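You operate a simulated robot arm through the tools that you are given. There is no shell and no other tool. Be economical: measure what you need, move in short steps, check, and stop when the job is done.

You run a simulated robot arm. Do the job below in one go: nothing can be reset, and whatever is moved stays where it is left.

Task
Check sample R 306 on the light box at HIGH: over two specks goes to scrap, else to pass.
Fine: switch the light off after; leave the dimmer on HIGH.

Only the result counts: the job must be done as asked and must still hold three seconds after the hand-in. Knocking over, shifting, dropping, spilling or breaking anything else fails it.

Robot
A 6-joint arm with a two-finger parallel gripper, fixed in place. Base frame: the origin is at the foot of the arm, x ahead of it, y to its left, z up; the work surface is at about z = 760. Readings come in mm, degrees, newtons and seconds.
With the tool pointing down near the work surface it reaches from about 240 to 640 mm from the base axis. Its first joint turns from -66.0 to 66.0 degrees. Payload 2.7 kg.
Tool frame: the origin (TCP) lies between the finger pads and is the grasp point; the fingertips stand 23 mm ahead of it; z points along the fingers, y is the line along which they close. The gripper opens to 94 mm. The fingers are 38 mm wide and 10 mm thick; the gripper's body (54 by 96 mm) begins 39 mm behind the TCP.
Orientation is that of the tool frame in the base frame, as a unit quaternion [x, y, z, w]. With the fingers straight down and closing along the base's y, the tool's x points along the base's -x, its y along +y and its z along -z.

Tools
- The arm moves only by the tool move_arm. Its argument "targets" is a list of rows, each a list of 3 entries, a list of its own where there are three numbers: the shift along the tool's x, y, z in mm, then the turn, a rotation vector about the tool's x, y, z in degrees, then the gripper command, from -1 (fully open) to 1 (shut), values between in proportion. In form: [[[x, y, z], [rx, ry, rz], fingers], ...]. A call has 1 to 20 rows; each row is the pose to reach, as a shift and turn from the pose commanded when the call began, along the tool's axes at that moment. A row lasts 0.2 s, in which the tool goes at most 50 mm and 8.6 degrees; a call with a longer step from one row to the next is refused whole, and so is a gripper value outside its range. Where a pose cannot be reached the arm comes as near as it can. A force on the tool above 60 N (or 10 N above the force at the start of the call, whichever is more), or a blocked arm, ends the call early, and 0.2 s more pass. Each finger travels about 45 mm/s and halts on what it meets, pressing with about 30 N; the grip force reading is that of the motor and also rises with nothing between the fingers. The clock runs only during rows and for 0.2 s after the last one: add rows that repeat a pose to give the fingers time. The reply holds the time, the measured pose of the TCP, the force on the tool along the base axes, the opening and the grip force, in the units named above and with some noise, with the torque about the TCP (base axes, N m) and any sound that the robot's microphone picked up, and new pictures: "views" is both (left out), scene, wrist or none.
- Cameras (640 x 400 px; columns grow to the right, rows downward): "scene" is fixed at [71.8, -427.6, 1406.4]; the picture's right is [0.81, -0.58, 0.00], its down [-0.32, -0.44, -0.84] and it looks along [0.49, 0.68, -0.54] (base axes); focal length 328 px, centre (320, 200). "wrist" rides on the gripper at [87, 16, -74] in the tool frame; the picture's right is [-0.18, 0.98, 0.00], its down [-0.58, -0.11, -0.81] and it looks along [-0.79, -0.15, 0.59] (tool axes); focal length 243 px, centre (320, 200). There is no depth. A picture from a camera that has moved, and an enlarged one, comes with that camera's place and axes in the base frame and with its lens.
- close_up(camera, box): a new picture of the part [left, top, right, bottom] of that camera's present view, enlarged. The clock stands still meanwhile.
- hand_in(): hands the job in; it is judged then, once.

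Work in short steps. Places have to be worked out from the pictures, the camera data and where the tool is seen: move nearer, look again, correct. Check each grasp and each placing, and mend what went wrong. You have 120 turns and 200 pictures in all, those below and enlarged ones among them. Open the gripper and draw the arm clear of the work before you hand the job in, unless the task says otherwise; then end with one line.

The tools are called after "Emit:" by a JSON object that holds its "name" and its "arguments". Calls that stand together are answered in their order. move_arm: Moves the arm, as the interface text tells. Its arguments: {"type":"object","properties":{"targets":{"type":"array","items":{"type":"array"}},"views":{"type":"string","enum":["both","scene","wrist","none"]}},"required":["targets"]} The other tools are called the same way: close_up (camera, box) takes an enlarged picture of a part of a camera's view; hand_in () hands the job in.

At the start:

```text
clock: 0.0
eef_pos: [393.9, 88.6, 1083.1]
orientation: [0.0, 1.0, 0.0, 0.001]
wrist_force: [-0.5, 0.0, -0.3]
moment: [0.02, -0.02, -0.01]
finger_gap: 93.9
grip_force: 0.1
```

scene: 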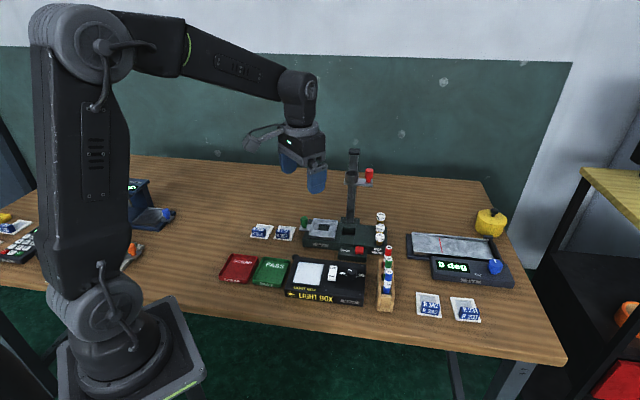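
wrist: 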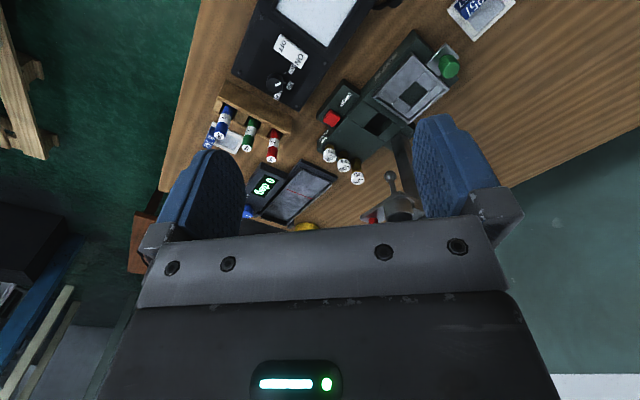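

I start by enlarging the scene around the light box and the sample cards.

Emit:
{"name": "close_up", "arguments": {"camera": "scene", "box": [210, 240, 370, 340]}}

Emit:
{"name": "close_up", "arguments": {"camera": "scene", "box": [370, 250, 500, 330]}}

Emit:
{"name": "close_up", "arguments": {"camera": "scene", "box": [240, 200, 400, 300]}}

Emit:
{"name": "close_up", "arguments": {"camera": "scene", "box": [0, 160, 200, 285]}}

```text
4.00 times, centred on (290, 290) of scene
camera zoom: at [71.8, -427.6, 1406.4], right [0.81, -0.58, 0.0], down [-0.32, -0.44, -0.84], along [0.49, 0.68, -0.54], focal length 1312 px, centre (440, -160)
```

zoom: 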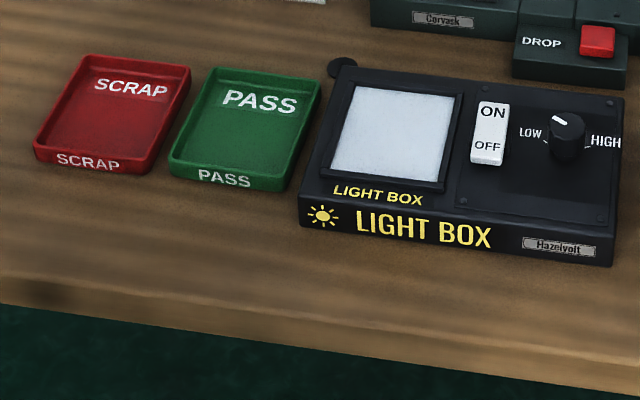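

```text
4.92 times, centred on (435, 290) of scene
camera zoom: at [71.8, -427.6, 1406.4], right [0.81, -0.58, 0.0], down [-0.32, -0.44, -0.84], along [0.49, 0.68, -0.54], focal length 1615 px, centre (-246, -243)
```

zoom: 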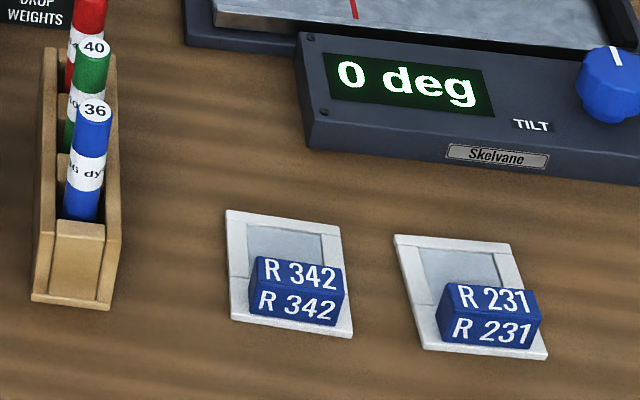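

```text
4.00 times, centred on (320, 250) of scene
camera zoom: at [71.8, -427.6, 1406.4], right [0.81, -0.58, 0.0], down [-0.32, -0.44, -0.84], along [0.49, 0.68, -0.54], focal length 1312 px, centre (320, 0)
```

zoom: 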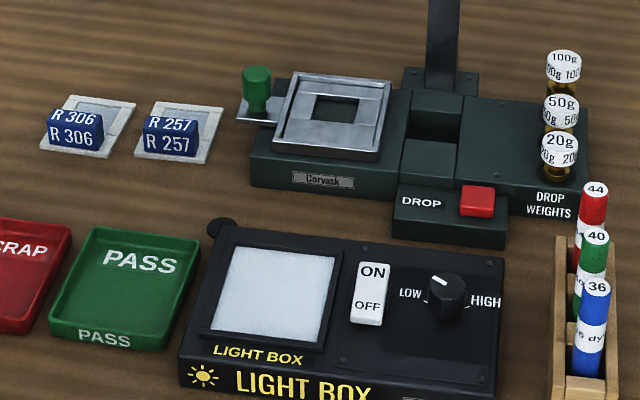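

```text
3.20 times, centred on (100, 222) of scene
camera zoom: at [71.8, -427.6, 1406.4], right [0.81, -0.58, 0.0], down [-0.32, -0.44, -0.84], along [0.49, 0.68, -0.54], focal length 1050 px, centre (1024, 128)
```

zoom: 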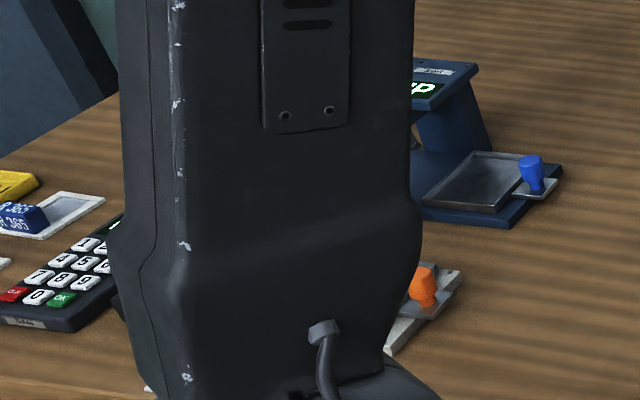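

The R 306 card is near (385, 330) and the light box near (440, 45), both turned about -40°. I take enlarged wrist views of the light box and look closer at the sample.

Emit:
{"name": "close_up", "arguments": {"camera": "wrist", "box": [220, 0, 380, 100]}}

Emit:
{"name": "close_up", "arguments": {"camera": "scene", "box": [280, 250, 376, 310]}}

Emit:
{"name": "close_up", "arguments": {"camera": "scene", "box": [240, 210, 304, 250]}}

```text
4.00 times, centred on (300, 50) of wrist
camera zoom: at [306.9, 102.7, 1157.9], right [0.18, 0.98, 0.0], down [0.58, -0.11, 0.81], along [0.79, -0.15, -0.59], focal length 970 px, centre (400, 800)
```

zoom: 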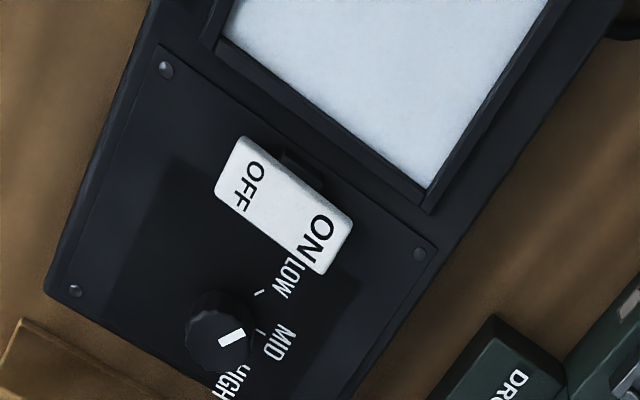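

```text
6.67 times, centred on (328, 280) of scene
camera zoom: at [71.8, -427.6, 1406.4], right [0.81, -0.58, 0.0], down [-0.32, -0.44, -0.84], along [0.49, 0.68, -0.54], focal length 2187 px, centre (267, -333)
```

zoom: 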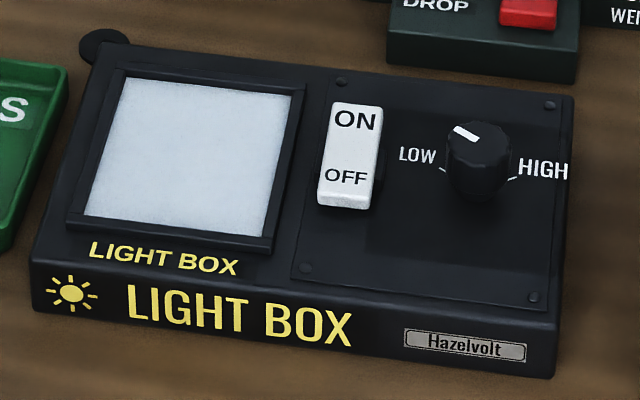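

```text
10.00 times, centred on (272, 230) of scene
camera zoom: at [71.8, -427.6, 1406.4], right [0.81, -0.58, 0.0], down [-0.32, -0.44, -0.84], along [0.49, 0.68, -0.54], focal length 3281 px, centre (800, -100)
```

zoom: 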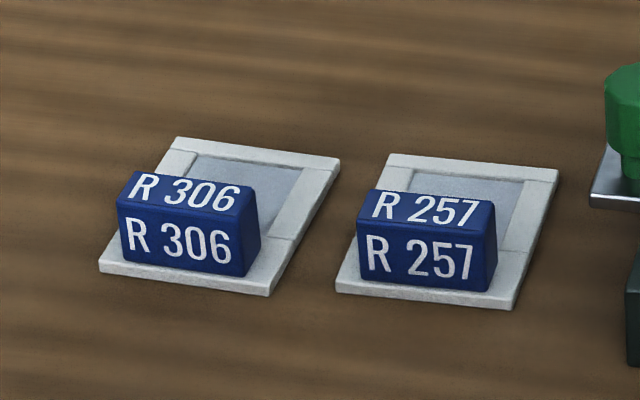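

The knob is near (478, 6, 813) and its pointer is around MID. I move above it to look straight down.

Emit:
{"name": "move_arm", "arguments": {"targets": [[[-16, -16, 37], [0, 0, 0], -1], [[-33, -33, 75], [0, 0, 0], -1], [[-50, -50, 113], [0, 0, 0], -1], [[-67, -67, 150], [0, 0, 0], -1], [[-84, -83, 185], [0, 0, 0], -1], [[-84, -83, 185], [0, 0, 0], -1]]}}

```text
clock: 1.4
eef_pos: [478.9, 5.5, 896.7]
orientation: [0.0, 1.0, 0.0, 0.0]
wrist_force: [0.6, -0.2, -0.1]
moment: [0.01, 0.0, -0.01]
finger_gap: 94.0
grip_force: 0.0
camera wrist: at [390.7, 19.2, 972.0], right [0.18, 0.98, 0.0], down [0.58, -0.11, 0.81], along [0.79, -0.15, -0.59], focal length 243 px, centre (320, 200)
```

scene: 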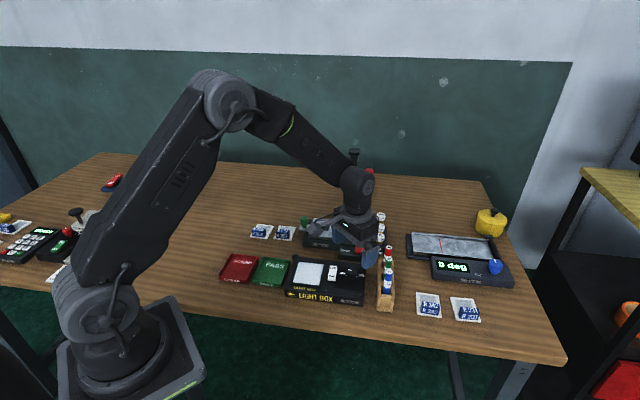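
wrist: 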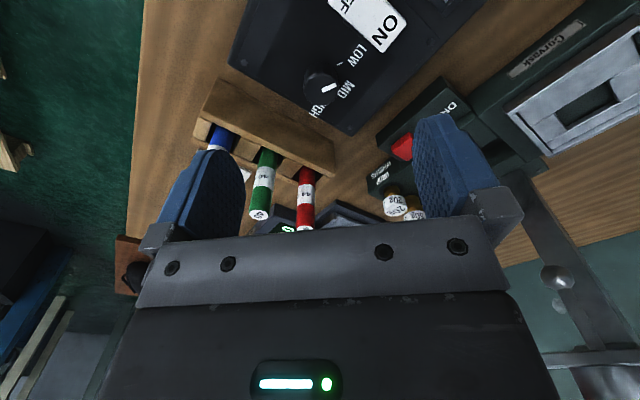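

The knob lies right under the TCP as expected. I enlarge the view to read the pointer and marks.

Emit:
{"name": "close_up", "arguments": {"camera": "wrist", "box": [272, 50, 368, 120]}}

```text
5.71 times, centred on (320, 85) of wrist
camera zoom: at [390.7, 19.2, 972.0], right [0.18, 0.98, 0.0], down [0.58, -0.11, 0.81], along [0.79, -0.15, -0.59], focal length 1386 px, centre (320, 857)
```

zoom: 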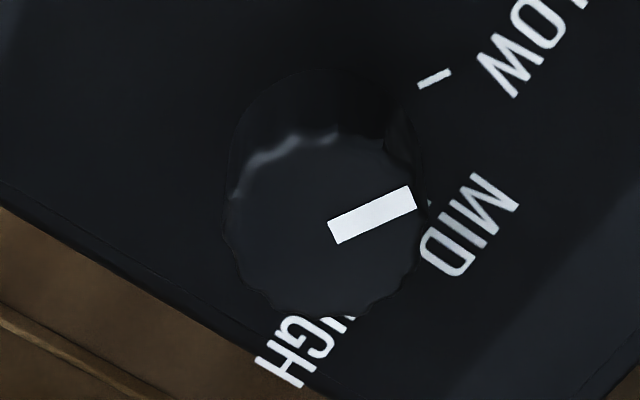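

The pointer is at LOW (bearing ≈102°), with MID at ≈53° and HIGH at ≈0°, so it needs about 105° clockwise. I narrow the fingers and descend around the knob.

Emit:
{"name": "move_arm", "arguments": {"targets": [[[0, -2.6, 0], [0, 0, 0], 0.1], [[0, -2.6, 0], [0, 0, 0], 0.1], [[0, -2.6, 0], [0, 0, 0], 0.1], [[0, -2.6, 25], [0, 0, 0], 0.1], [[0, -2.6, 50], [0, 0, 0], 0.1], [[0, -2.6, 66], [0, 0, 0], 0.1], [[0, -2.6, 66], [0, 0, 0], 0.1]]}}

Emit:
{"name": "close_up", "arguments": {"camera": "wrist", "box": [220, 80, 420, 205]}}

Emit:
{"name": "close_up", "arguments": {"camera": "scene", "box": [280, 230, 400, 305]}}

```text
clock: 3.0
eef_pos: [479.2, 3.2, 833.5]
orientation: [0.0, 1.0, 0.0, 0.001]
wrist_force: [0.6, 0.7, -0.6]
moment: [0.02, -0.03, -0.01]
finger_gap: 42.3
grip_force: 0.1
camera wrist: at [391.1, 17.4, 906.9], right [0.18, 0.98, 0.0], down [0.58, -0.11, 0.81], along [0.79, -0.15, -0.59], focal length 243 px, centre (320, 200)
```

scene: 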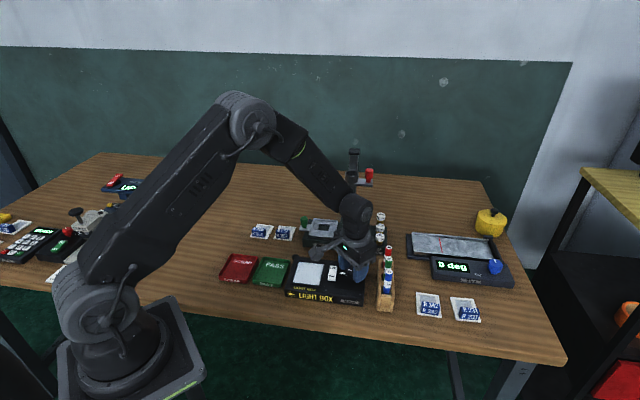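
wrist: 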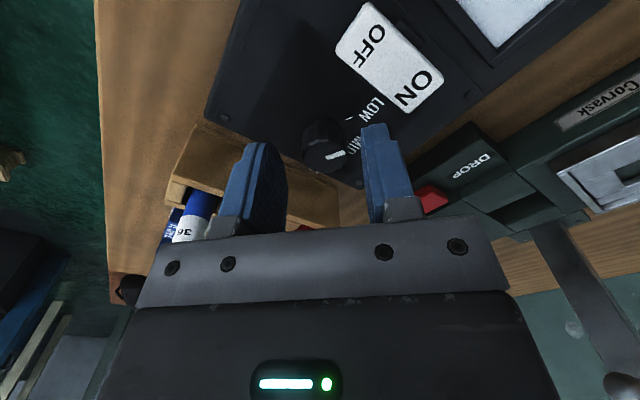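

```text
3.20 times, centred on (320, 142) of wrist
camera zoom: at [391.1, 17.4, 906.9], right [0.18, 0.98, 0.0], down [0.58, -0.11, 0.81], along [0.79, -0.15, -0.59], focal length 776 px, centre (320, 384)
```

zoom: 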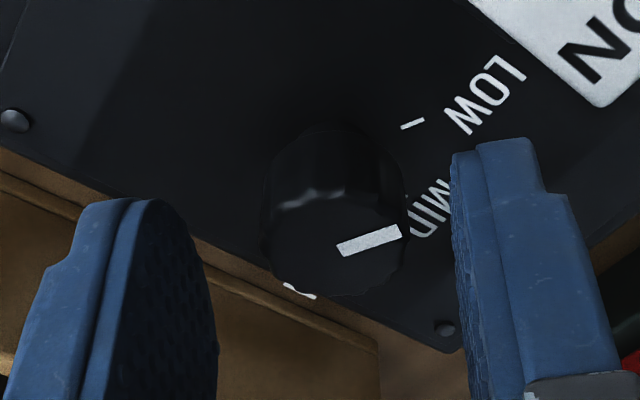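

```text
5.33 times, centred on (340, 268) of scene
camera zoom: at [71.8, -427.6, 1406.4], right [0.81, -0.58, 0.0], down [-0.32, -0.44, -0.84], along [0.49, 0.68, -0.54], focal length 1750 px, centre (213, -160)
```

zoom: 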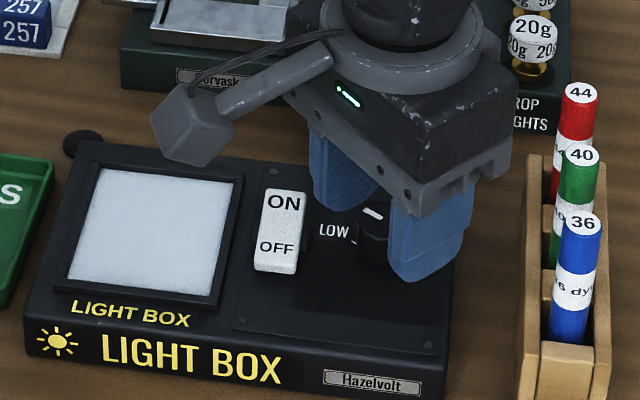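

The knob sits centred between the pads, with the fingertips just at its top. I go down 9 mm and close.

Emit:
{"name": "move_arm", "arguments": {"targets": [[[0, 0, 9], [0, 0, 0], 0.1], [[0, 0, 10], [0, 0, 0], 0.1], [[0, 0, 10], [0, 0, 0], 0.5], [[0, 0, 10], [0, 0, 0], 0.7], [[0, 0, 10], [0, 0, 0], 0.7], [[0, 0, 10], [0, 0, 0], 0.7]], "views": "wrist"}}

```text
clock: 4.4
eef_pos: [478.9, 4.3, 822.5]
orientation: [-0.001, 1.0, 0.002, 0.001]
wrist_force: [-0.6, 27.8, -1.6]
moment: [0.78, -0.02, 0.02]
finger_gap: 22.9
grip_force: 45.3
camera wrist: at [391.1, 19.5, 897.2], right [0.18, 0.98, 0.0], down [0.58, -0.11, 0.81], along [0.79, -0.15, -0.59], focal length 243 px, centre (320, 200)
```

wrist: 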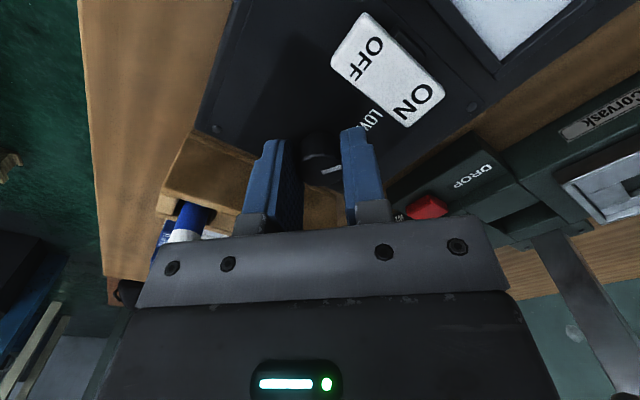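

Gripped, with a 28 N sideways load showing the knob centre is slightly toward +y. I shift 2 mm to ease it and turn clockwise.

Emit:
{"name": "move_arm", "arguments": {"targets": [[[0, 2, 0], [0, 0, 0], 0.7], [[0, 2, 0], [0, 0, 8], 0.7], [[0, 2, 0], [0, 0, 16], 0.7], [[0, 2, 0], [0, 0, 24], 0.7], [[0, 2, 0], [0, 0, 32], 0.7], [[0, 2, 0], [0, 0, 40], 0.7], [[0, 2, 0], [0, 0, 48], 0.7], [[0, 2, 0], [0, 0, 48], 0.7]], "views": "both"}}

Emit:
{"name": "close_up", "arguments": {"camera": "wrist", "box": [240, 100, 400, 200]}}

```text
clock: 6.2
eef_pos: [478.3, 5.1, 822.4]
orientation: [0.408, 0.913, -0.001, 0.0]
wrist_force: [-4.9, 19.5, 10.2]
moment: [0.35, 0.11, -0.01]
finger_gap: 23.6
grip_force: 45.3
camera wrist: at [432.0, 78.9, 897.3], right [0.85, 0.52, 0.0], down [0.31, -0.51, 0.81], along [0.42, -0.69, -0.59], focal length 243 px, centre (320, 200)
```

scene: 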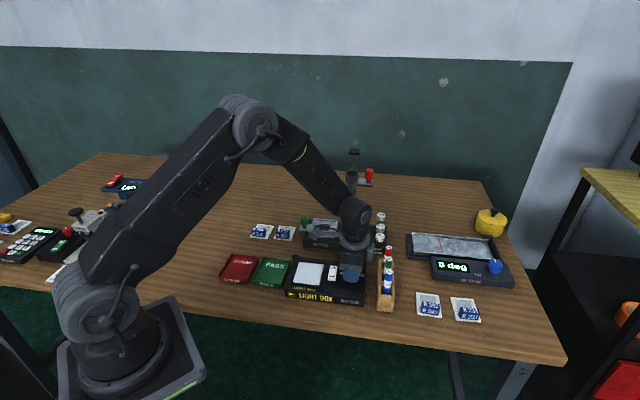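
wrist: 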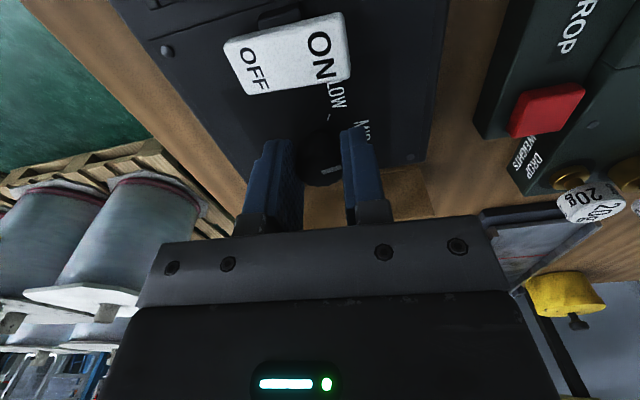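

```text
4.00 times, centred on (320, 150) of wrist
camera zoom: at [432.0, 78.9, 897.3], right [0.85, 0.52, 0.0], down [0.31, -0.51, 0.81], along [0.42, -0.69, -0.59], focal length 970 px, centre (320, 400)
```

zoom: 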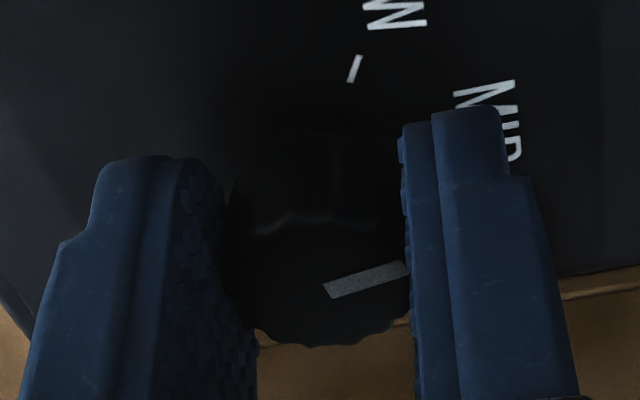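

The knob turns with the fingers (now near MID). I continue another 56°.

Emit:
{"name": "move_arm", "arguments": {"targets": [[[0, 0, 0], [0, 0, 8], 0.7], [[0, 0, 0], [0, 0, 16], 0.7], [[0, 0, 0], [0, 0, 24], 0.7], [[0, 0, 0], [0, 0, 32], 0.7], [[0, 0, 0], [0, 0, 40], 0.7], [[0, 0, 0], [0, 0, 48], 0.7], [[0, 0, 0], [0, 0, 56], 0.7], [[0, 0, 0], [0, 0, 56], 0.7]], "views": "wrist"}}

Emit:
{"name": "close_up", "arguments": {"camera": "wrist", "box": [240, 100, 400, 200]}}

Emit:
{"name": "close_up", "arguments": {"camera": "scene", "box": [300, 240, 396, 300]}}

```text
clock: 8.0
eef_pos: [478.7, 4.1, 823.8]
orientation: [0.788, 0.615, 0.001, 0.0]
wrist_force: [-0.3, 20.3, 5.0]
moment: [0.24, 0.04, -0.04]
finger_gap: 23.3
grip_force: 44.7
camera wrist: at [514.6, 83.7, 897.3], right [0.91, -0.42, 0.0], down [-0.25, -0.54, 0.81], along [-0.34, -0.73, -0.59], focal length 243 px, centre (320, 200)
```

wrist: 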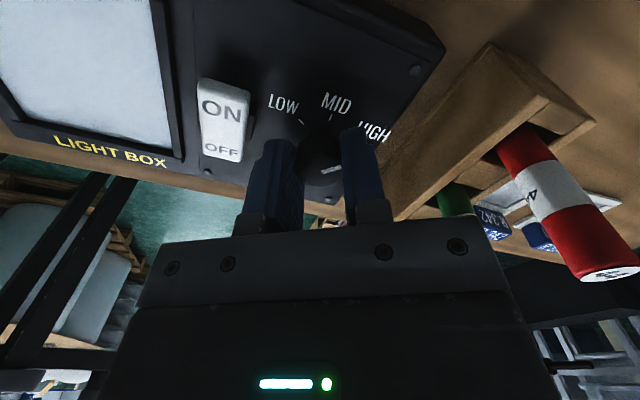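

```text
4.00 times, centred on (320, 150) of wrist
camera zoom: at [514.6, 83.7, 897.3], right [0.91, -0.42, 0.0], down [-0.25, -0.54, 0.81], along [-0.34, -0.73, -0.59], focal length 970 px, centre (320, 400)
```

zoom: 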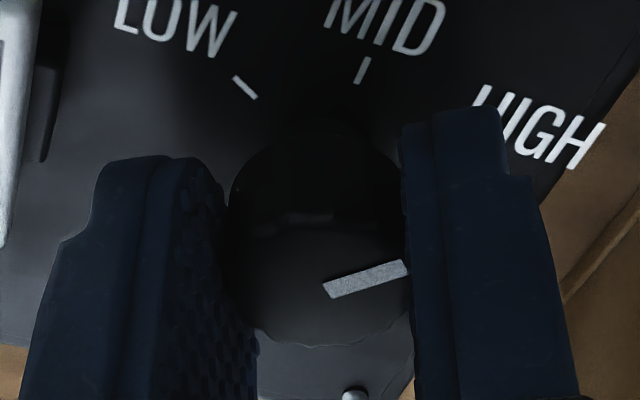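

```text
6.67 times, centred on (348, 270) of scene
camera zoom: at [71.7, -427.1, 1406.5], right [0.81, -0.58, 0.0], down [-0.32, -0.44, -0.84], along [0.49, 0.68, -0.54], focal length 2187 px, centre (133, -267)
```

zoom: 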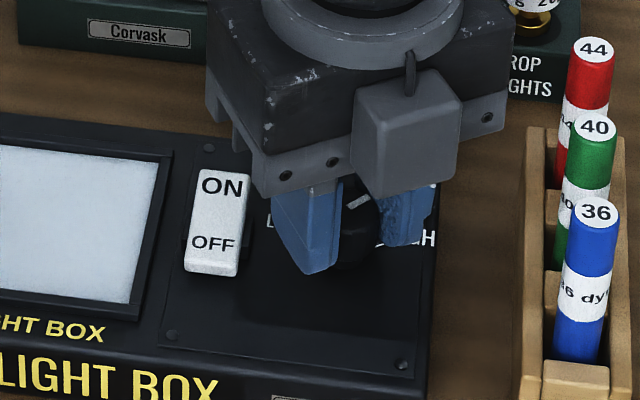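

The pointer is at about -2°, while HIGH sits near -7°. I turn 6° more.

Emit:
{"name": "move_arm", "arguments": {"targets": [[[0, 0, 0], [0, 0, 3], 0.7], [[0, 0, 0], [0, 0, 6], 0.7], [[0, 0, 0], [0, 0, 6], 0.7]], "views": "none"}}

```text
clock: 8.8
eef_pos: [477.9, 4.9, 822.9]
orientation: [0.819, 0.574, 0.001, 0.001]
wrist_force: [1.0, 20.5, 4.4]
moment: [0.45, -0.02, 0.0]
finger_gap: 23.4
grip_force: 45.2
```

No stop torque was felt. I open slightly, rise, and look at the knob.

Emit:
{"name": "move_arm", "arguments": {"targets": [[[0, 0, 0], [0, 0, 0], 0.25], [[0, 0, 0], [0, 0, 0], 0.25], [[0, 0, -20], [0, 0, 0], 0.25], [[0, 0, -50], [0, 0, 0], 0.25], [[0, 0, -50], [0, 0, 0], 0.25]], "views": "wrist"}}

Emit:
{"name": "close_up", "arguments": {"camera": "wrist", "box": [260, 60, 388, 140]}}

```text
clock: 10.0
eef_pos: [478.7, 5.0, 872.9]
orientation: [0.819, 0.574, -0.001, 0.0]
wrist_force: [-0.3, -0.7, -0.2]
moment: [-0.01, -0.04, 0.0]
finger_gap: 35.1
grip_force: 0.1
camera wrist: at [522.4, 79.5, 947.5], right [0.86, -0.51, 0.0], down [-0.3, -0.51, 0.81], along [-0.41, -0.69, -0.59], focal length 243 px, centre (320, 200)
```

wrist: 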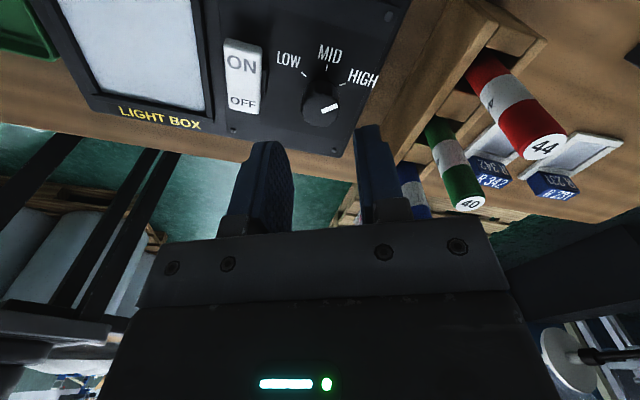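

```text
5.00 times, centred on (324, 100) of wrist
camera zoom: at [522.4, 79.5, 947.5], right [0.86, -0.51, 0.0], down [-0.3, -0.51, 0.81], along [-0.41, -0.69, -0.59], focal length 1213 px, centre (300, 700)
```

zoom: 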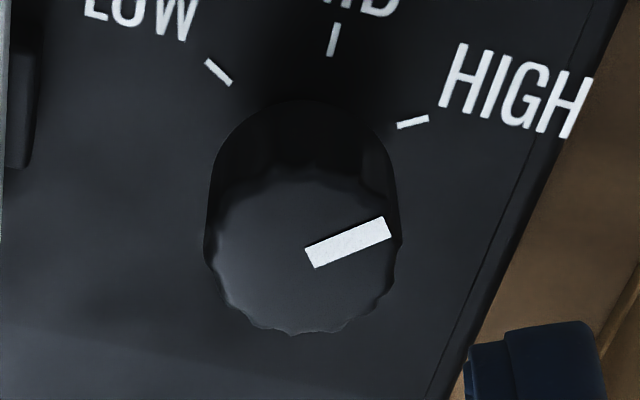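

The pointer (≈-8°) lines up with HIGH (≈-10°). Next I go to the rocker's ON end at about (459, 52), with the fingers shut and their closing line along the rocker.

Emit:
{"name": "move_arm", "arguments": {"targets": [[[4, -4, 0], [0, 0, -8], 1], [[8, -8, 0], [0, 0, -16], 1], [[12, -12, 0], [0, 0, -24], 1], [[16, -16, 0], [0, 0, -32], 1], [[20, -20, 0], [0, 0, -40], 1], [[25, -24, 0], [0, 0, -48], 1], [[30, -28, 5], [0, 0, -56], 1], [[34, -32, 10], [0, 0, -64], 1], [[37.3, -34.9, 15], [0, 0, -70], 1], [[37.3, -34.9, 15], [0, 0, -70], 1]], "views": "wrist"}}

Emit:
{"name": "close_up", "arguments": {"camera": "scene", "box": [280, 240, 376, 300]}}

Emit:
{"name": "close_up", "arguments": {"camera": "wrist", "box": [240, 40, 400, 140]}}

```text
clock: 12.2
eef_pos: [458.3, 50.1, 857.5]
orientation: [0.34, 0.94, 0.0, -0.001]
wrist_force: [-0.4, 0.2, -0.1]
moment: [0.01, -0.01, 0.0]
finger_gap: 0.0
grip_force: 29.8
camera wrist: at [401.5, 118.0, 931.8], right [0.77, 0.64, 0.0], down [0.38, -0.46, 0.81], along [0.51, -0.62, -0.59], focal length 243 px, centre (320, 200)
```

wrist: 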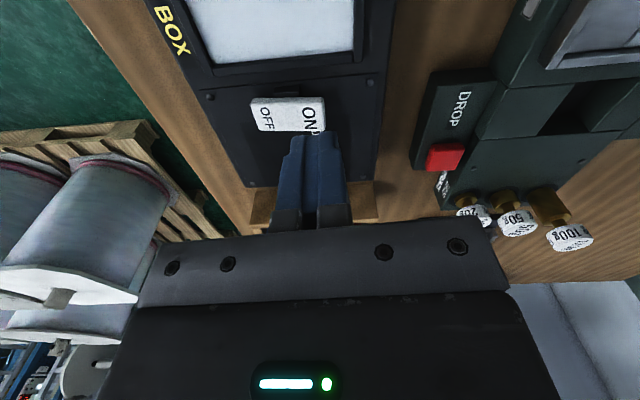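

```text
6.67 times, centred on (328, 270) of scene
camera zoom: at [71.8, -427.6, 1406.4], right [0.81, -0.58, 0.0], down [-0.32, -0.44, -0.84], along [0.49, 0.68, -0.54], focal length 2187 px, centre (267, -267)
```

zoom: 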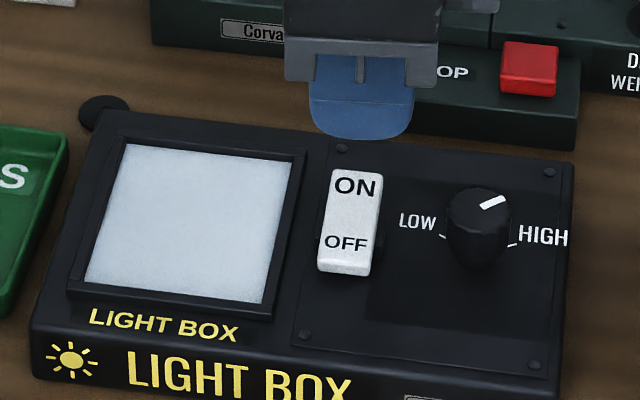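

```text
4.00 times, centred on (320, 90) of wrist
camera zoom: at [401.5, 118.0, 931.8], right [0.77, 0.64, 0.0], down [0.38, -0.46, 0.81], along [0.51, -0.62, -0.59], focal length 970 px, centre (320, 640)
```

zoom: 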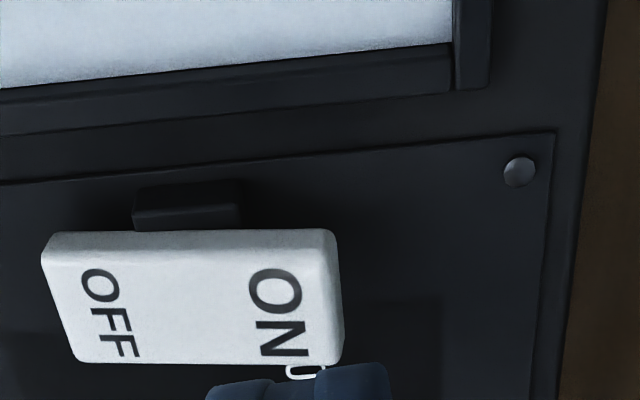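

The fingertips are aligned over the ON end. I press down gradually.

Emit:
{"name": "move_arm", "arguments": {"targets": [[[0, -2, 10], [0, 0, 0], 1], [[0, -2, 20], [0, 0, 0], 1], [[0, -2, 24], [0, 0, 0], 1], [[0, -2, 27], [0, 0, 0], 1], [[0, -2, 30], [0, 0, 0], 1], [[0, -2, 32], [0, 0, 0], 1]], "views": "scene"}}

Emit:
{"name": "close_up", "arguments": {"camera": "scene", "box": [280, 240, 376, 300]}}

```text
clock: 13.6
eef_pos: [458.0, 49.2, 828.1]
orientation: [0.342, 0.94, 0.001, 0.001]
wrist_force: [-8.8, 1.7, 31.1]
moment: [0.06, 0.71, -0.01]
finger_gap: 0.1
grip_force: 30.1
```

scene: 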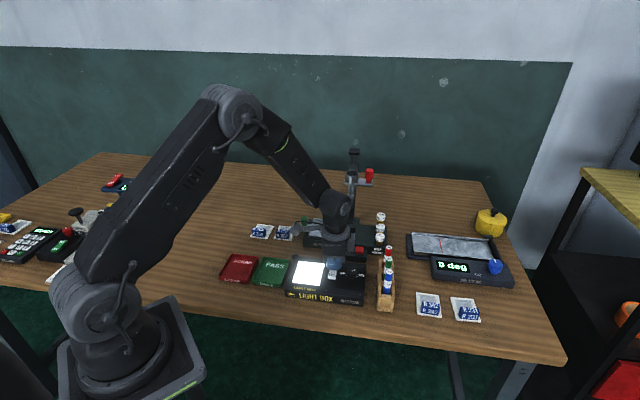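

```text
6.67 times, centred on (328, 270) of scene
camera zoom: at [71.1, -427.6, 1406.4], right [0.81, -0.58, 0.0], down [-0.32, -0.44, -0.84], along [0.49, 0.68, -0.54], focal length 2187 px, centre (267, -267)
```

zoom: 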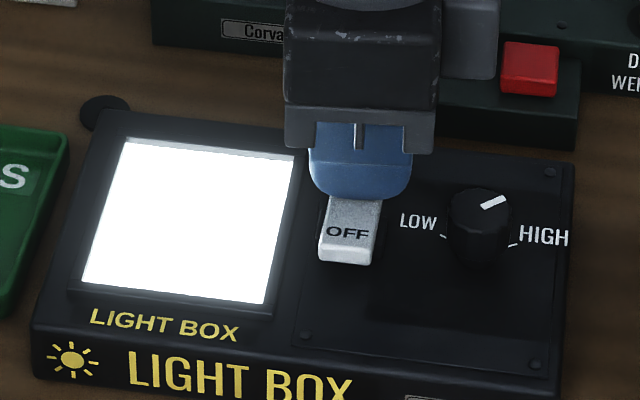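

The light is on and bright. I lift clear and travel to above R 306 with the fingers opened part way.

Emit:
{"name": "move_arm", "arguments": {"targets": [[[0, 0, -35], [0, 0, 0], 1], [[0, 0, -75], [0, 0, 0], 0.5], [[0, 0, -100], [0, 0, 0], 0], [[34, 24, -100], [0, 0, 0], -0.2], [[67, 48, -100], [0, 0, 0], -0.2], [[101, 72, -100], [0, 0, 0], -0.2], [[135, 96, -100], [0, 0, 0], -0.2], [[168, 120, -100], [0, 0, 0], -0.2], [[202, 144, -100], [0, 0, 0], -0.2], [[236, 168, -90], [0, 0, 0], -0.2], [[236, 168, -60], [0, 0, 0], -0.2], [[236, 168, -60], [0, 0, 0], -0.2]]}}

Emit:
{"name": "close_up", "arguments": {"camera": "wrist", "box": [220, 40, 420, 165]}}

Emit:
{"name": "close_up", "arguments": {"camera": "scene", "box": [280, 240, 376, 300]}}

```text
clock: 16.2
eef_pos: [383.3, 331.5, 886.2]
orientation: [0.342, 0.94, 0.0, 0.0]
wrist_force: [0.3, 0.3, 0.0]
moment: [0.0, 0.03, 0.01]
finger_gap: 56.5
grip_force: 0.0
camera wrist: at [326.5, 397.7, 960.2], right [0.77, 0.63, 0.0], down [0.38, -0.46, 0.81], along [0.51, -0.62, -0.59], focal length 243 px, centre (320, 200)
```

scene: 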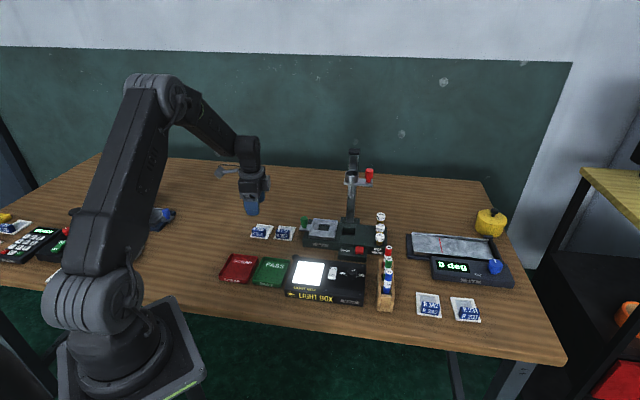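
wrist: 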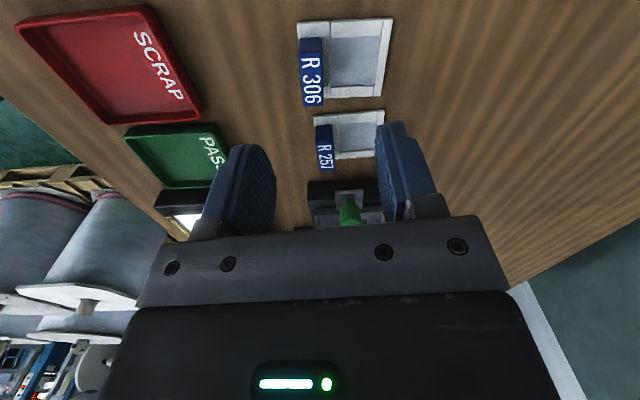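

```text
3.20 times, centred on (320, 102) of wrist
camera zoom: at [326.5, 397.7, 960.2], right [0.77, 0.63, 0.0], down [0.38, -0.46, 0.81], along [0.51, -0.62, -0.59], focal length 776 px, centre (320, 512)
```

zoom: 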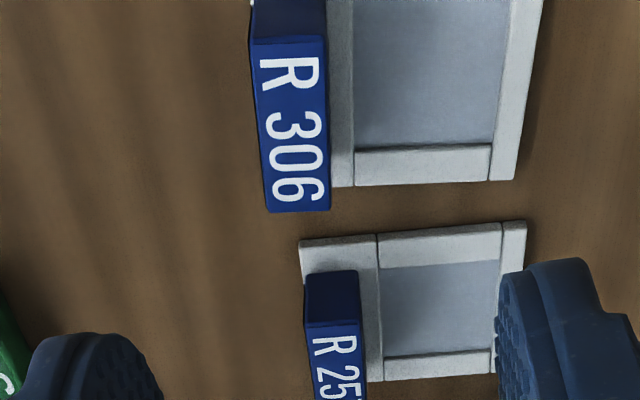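

```text
6.67 times, centred on (328, 270) of scene
camera zoom: at [71.8, -427.6, 1406.4], right [0.81, -0.58, 0.0], down [-0.32, -0.44, -0.84], along [0.49, 0.68, -0.54], focal length 2187 px, centre (267, -267)
```

zoom: 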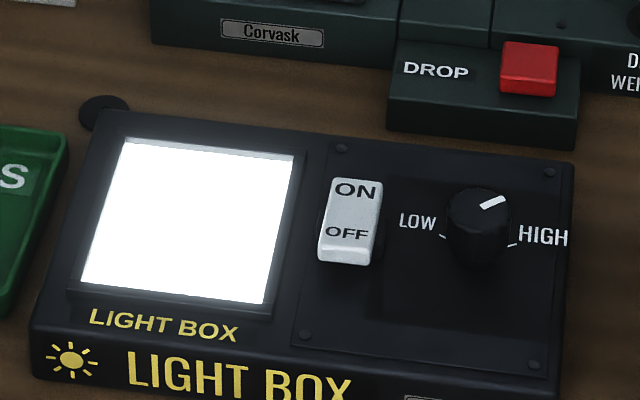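

The R 306 handle's top centre is near (380, 323, 783), about 40×16 mm, with the card's long axis at about 41°. I turn 8.6° to align and descend part of the way.

Emit:
{"name": "move_arm", "arguments": {"targets": [[[-2, -4, 20], [0, 0, 4.3], -0.1], [[-3.4, -8.7, 40], [0, 0, 8.6], -0.1], [[-3.4, -8.7, 56], [0, 0, 8.6], -0.1], [[-3.4, -8.7, 56], [0, 0, 8.6], -0.1]], "views": "wrist"}}

Emit:
{"name": "close_up", "arguments": {"camera": "wrist", "box": [220, 60, 420, 185]}}

Emit:
{"name": "close_up", "arguments": {"camera": "scene", "box": [230, 200, 310, 250]}}

```text
clock: 17.2
eef_pos: [380.8, 322.4, 830.7]
orientation: [0.412, 0.911, 0.0, 0.0]
wrist_force: [0.4, 0.0, 0.0]
moment: [-0.05, 0.02, -0.04]
finger_gap: 51.5
grip_force: 0.1
camera wrist: at [334.7, 396.0, 904.3], right [0.86, 0.51, 0.0], down [0.3, -0.51, 0.81], along [0.41, -0.69, -0.59], focal length 243 px, centre (320, 200)
```

wrist: 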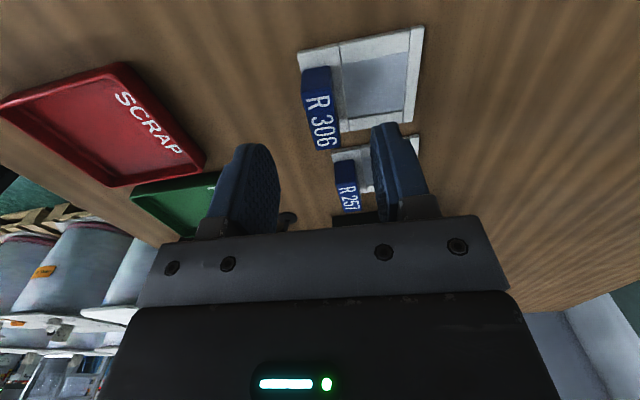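

```text
3.20 times, centred on (320, 122) of wrist
camera zoom: at [334.7, 396.0, 904.3], right [0.86, 0.51, 0.0], down [0.3, -0.51, 0.81], along [0.41, -0.69, -0.59], focal length 776 px, centre (320, 448)
```

zoom: 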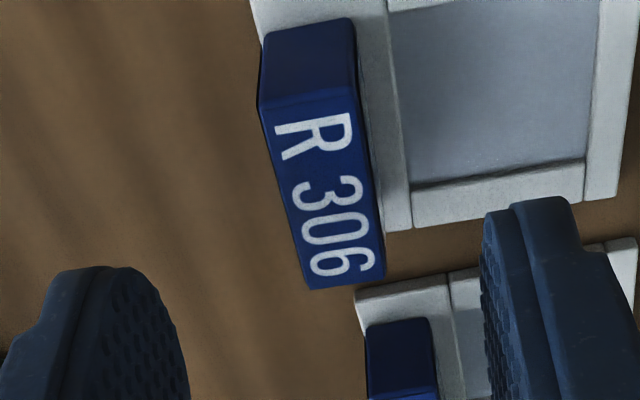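

```text
8.00 times, centred on (270, 225) of scene
camera zoom: at [71.8, -427.6, 1406.4], right [0.81, -0.58, 0.0], down [-0.32, -0.44, -0.84], along [0.49, 0.68, -0.54], focal length 2625 px, centre (720, 0)
```

zoom: 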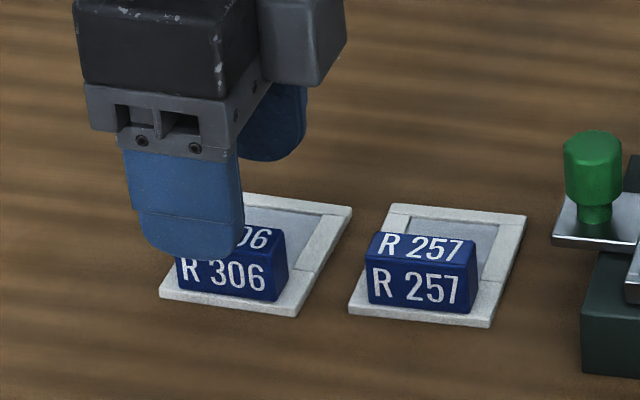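

The handle is centred (381, 321) and aligned. I go down to fingertip height ≈770 and close.

Emit:
{"name": "move_arm", "arguments": {"targets": [[[0, 0, 15], [0, 0, 0], -0.1], [[0, 0, 28], [0, 0, 0], -0.1], [[0, 0, 36], [0, 0, 0], -0.1], [[0, 0, 37], [0, 0, 0], 0.3], [[0, 0, 37], [0, 0, 0], 0.6], [[0, 0, 37], [0, 0, 0], 0.8], [[0, 0, 37], [0, 0, 0], 0.8], [[0, 0, 37], [0, 0, 0], 0.8]], "views": "wrist"}}

Emit:
{"name": "close_up", "arguments": {"camera": "scene", "box": [230, 200, 310, 250]}}

```text
clock: 19.0
eef_pos: [381.5, 322.2, 792.0]
orientation: [0.412, 0.911, 0.0, 0.0]
wrist_force: [0.1, 0.3, -0.1]
moment: [0.0, -0.01, 0.01]
finger_gap: 15.0
grip_force: 30.0
camera wrist: at [334.9, 395.8, 867.1], right [0.86, 0.51, 0.0], down [0.3, -0.51, 0.81], along [0.41, -0.69, -0.59], focal length 243 px, centre (320, 200)
```

wrist: 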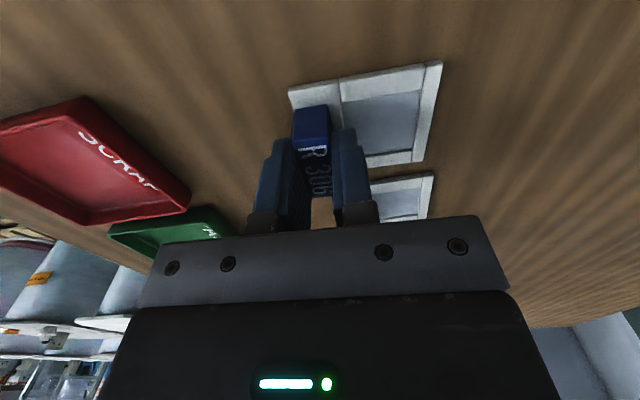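

```text
8.00 times, centred on (270, 225) of scene
camera zoom: at [71.8, -427.6, 1406.4], right [0.81, -0.58, 0.0], down [-0.32, -0.44, -0.84], along [0.49, 0.68, -0.54], focal length 2625 px, centre (720, 0)
```

zoom: 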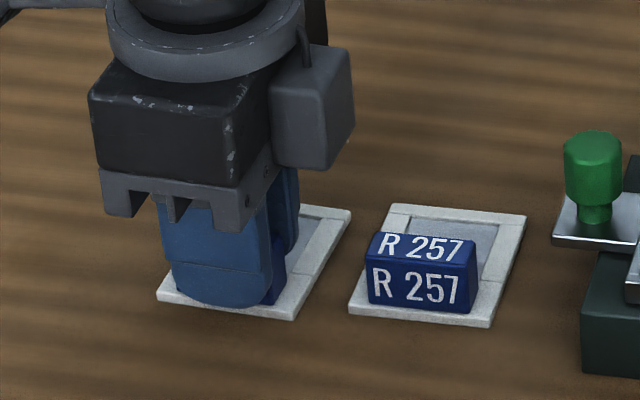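

The handle is gripped (gap 15 mm). I lift, carry it to above the glass (centre ≈(400, 78)) and align it with the box at 45°.

Emit:
{"name": "move_arm", "arguments": {"targets": [[[0, 0, -10], [0, 0, 0], 0.8], [[0, 0, -40], [0, 0, 0], 0.8], [[0, 0, -78], [0, 0, 0], 0.8], [[-16, -14, -92], [0, 0, 0], 0.8], [[-46, -39, -92], [0, 0, -1], 0.8], [[-76, -65, -92], [0, 0, -2], 0.8], [[-106, -91, -92], [0, 0, -3.7], 0.8], [[-136, -117, -92], [0, 0, -3.7], 0.8], [[-166, -143, -92], [0, 0, -3.7], 0.8], [[-185, -159, -92], [0, 0, -3.7], 0.8], [[-197, -169, -92], [0, 0, -3.7], 0.8], [[-197, -169, -92], [0, 0, -3.7], 0.8]]}}

Emit:
{"name": "close_up", "arguments": {"camera": "scene", "box": [260, 220, 372, 305]}}

Emit:
{"name": "close_up", "arguments": {"camera": "wrist", "box": [220, 20, 480, 183]}}

```text
clock: 21.6
eef_pos: [385.2, 61.3, 883.7]
orientation: [0.382, 0.924, 0.0, 0.001]
wrist_force: [0.5, -0.8, 0.0]
moment: [-0.02, 0.0, -0.02]
finger_gap: 15.2
grip_force: 29.9
camera wrist: at [333.4, 132.6, 959.0], right [0.82, 0.57, 0.0], down [0.34, -0.49, 0.81], along [0.46, -0.66, -0.59], focal length 243 px, centre (320, 200)
```

scene: 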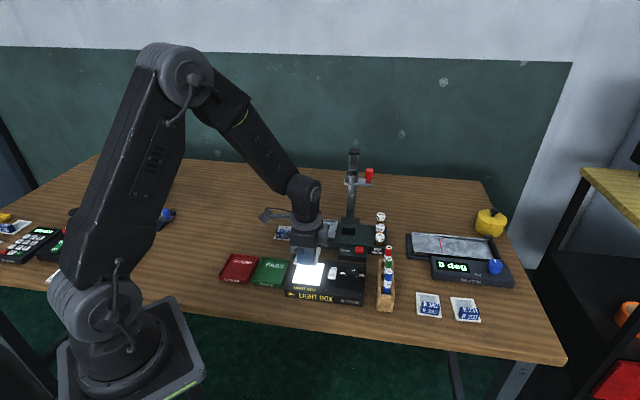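
wrist: 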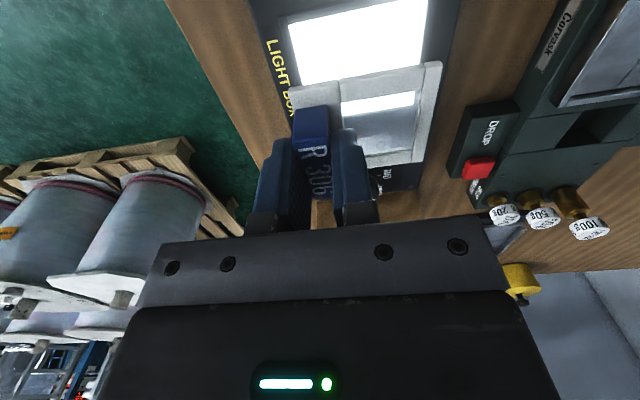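

```text
4.71 times, centred on (316, 262) of scene
camera zoom: at [71.8, -427.6, 1406.4], right [0.81, -0.58, 0.0], down [-0.32, -0.44, -0.84], along [0.49, 0.68, -0.54], focal length 1544 px, centre (339, -94)
```

zoom: 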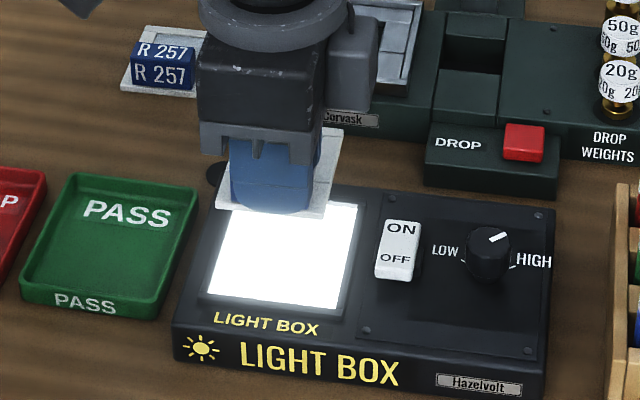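

```text
2.45 times, centred on (350, 102) of wrist
camera zoom: at [333.4, 132.6, 959.0], right [0.82, 0.57, 0.0], down [0.34, -0.49, 0.81], along [0.46, -0.66, -0.59], focal length 595 px, centre (246, 442)
```

zoom: 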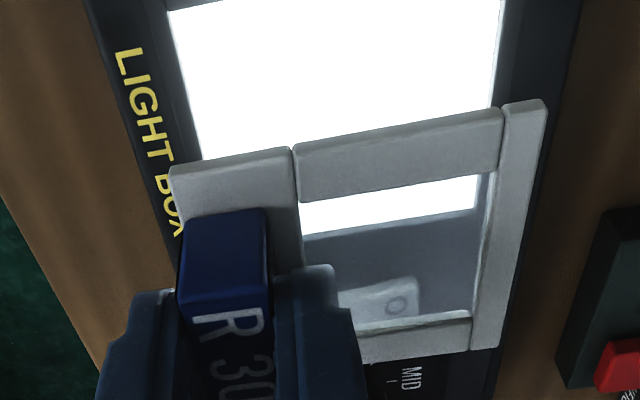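

Measured on the box axes, the card needs +3 mm along tool y and -2 mm along tool x to centre on the glass. I shift and descend most of the way.

Emit:
{"name": "move_arm", "arguments": {"targets": [[[-2, 3, 10], [0, 0, 0], 0.8], [[-2, 3, 30], [0, 0, 0], 0.8], [[-2, 3, 46], [0, 0, 0], 0.8], [[-2, 3, 46], [0, 0, 0], 0.8]], "views": "wrist"}}

Emit:
{"name": "close_up", "arguments": {"camera": "scene", "box": [270, 240, 350, 300]}}

Emit:
{"name": "close_up", "arguments": {"camera": "wrist", "box": [220, 20, 480, 183]}}

```text
clock: 22.6
eef_pos: [388.5, 62.5, 839.0]
orientation: [0.382, 0.924, 0.0, 0.0]
wrist_force: [0.0, -0.5, -0.6]
moment: [-0.01, -0.03, -0.02]
finger_gap: 15.1
grip_force: 30.1
camera wrist: at [338.1, 134.4, 913.1], right [0.82, 0.57, 0.0], down [0.33, -0.49, 0.81], along [0.46, -0.66, -0.59], focal length 243 px, centre (320, 200)
```

wrist: 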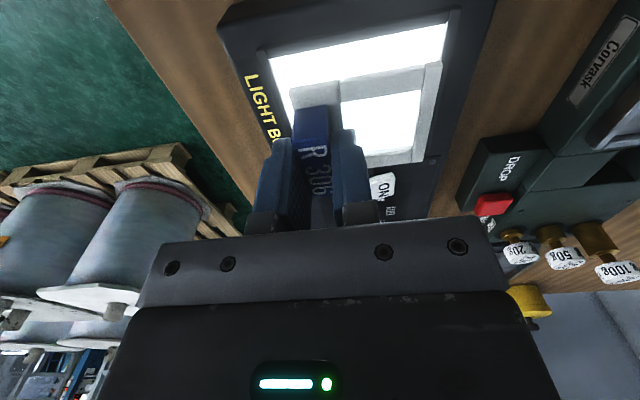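

```text
6.67 times, centred on (310, 270) of scene
camera zoom: at [71.8, -427.6, 1406.4], right [0.81, -0.58, 0.0], down [-0.32, -0.44, -0.84], along [0.49, 0.68, -0.54], focal length 2187 px, centre (387, -267)
```

zoom: 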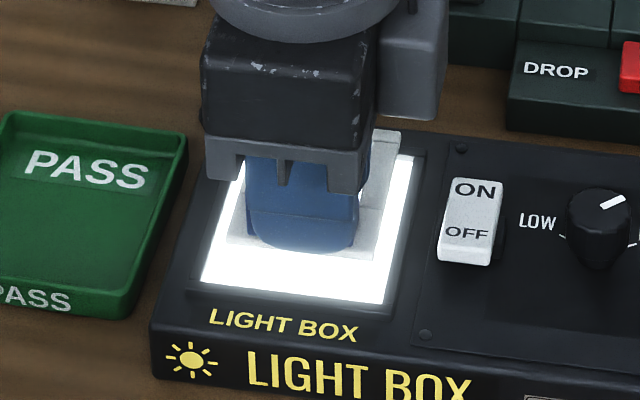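

```text
2.45 times, centred on (350, 102) of wrist
camera zoom: at [338.1, 134.4, 913.1], right [0.82, 0.57, 0.0], down [0.33, -0.49, 0.81], along [0.46, -0.66, -0.59], focal length 595 px, centre (246, 442)
```

zoom: 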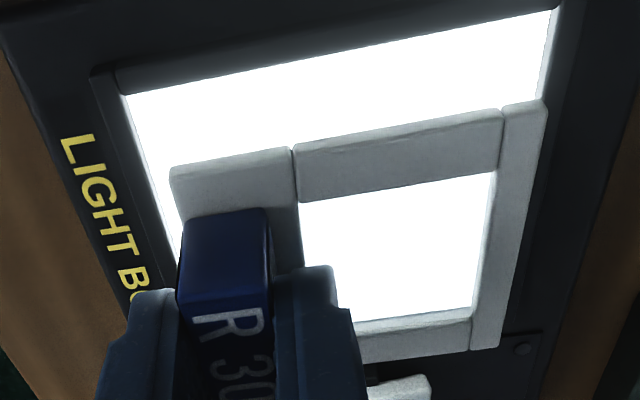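

Centring is confirmed: the card centre is at e≈341, n≈225, matching the glass. I lower in small steps until I feel contact.

Emit:
{"name": "move_arm", "arguments": {"targets": [[[0, 0, 5], [0, 0, 0], 0.8], [[0, 0, 9], [0, 0, 0], 0.8], [[0, 0, 12], [0, 0, 0], 0.8], [[0, 0, 12], [0, 0, 0], 0.8]], "views": "none"}}

```text
clock: 23.6
eef_pos: [388.1, 61.9, 826.3]
orientation: [0.382, 0.924, 0.0, 0.0]
wrist_force: [-0.2, 0.5, -0.2]
moment: [0.0, -0.01, 0.0]
finger_gap: 14.9
grip_force: 29.8
```

Card bottom is at ≈794 with no contact yet, so I continue.

Emit:
{"name": "move_arm", "arguments": {"targets": [[[0, 0, 2], [0, 0, 0], 0.8], [[0, 0, 4], [0, 0, 0], 0.8], [[0, 0, 4], [0, 0, 0], 0.8]], "views": "none"}}

Emit:
{"name": "close_up", "arguments": {"camera": "scene", "box": [270, 240, 350, 300]}}

```text
clock: 24.4
eef_pos: [388.8, 63.8, 823.8]
orientation: [0.382, 0.924, 0.001, 0.0]
wrist_force: [-3.9, -1.3, 10.8]
moment: [0.05, 0.1, 0.05]
finger_gap: 15.1
grip_force: 30.0
```

```text
6.67 times, centred on (310, 270) of scene
camera zoom: at [71.6, -427.6, 1406.4], right [0.81, -0.58, 0.0], down [-0.32, -0.44, -0.84], along [0.49, 0.68, -0.54], focal length 2187 px, centre (387, -267)
```

zoom: 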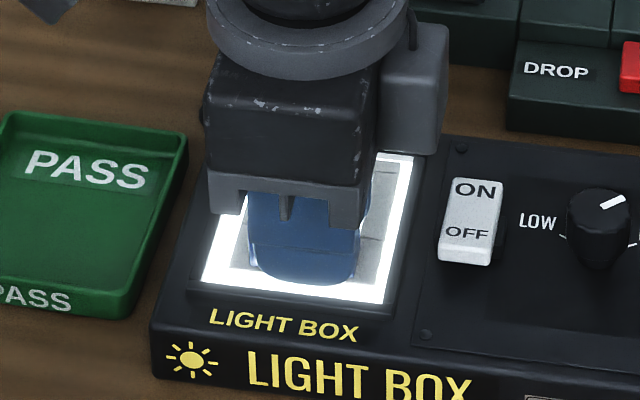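

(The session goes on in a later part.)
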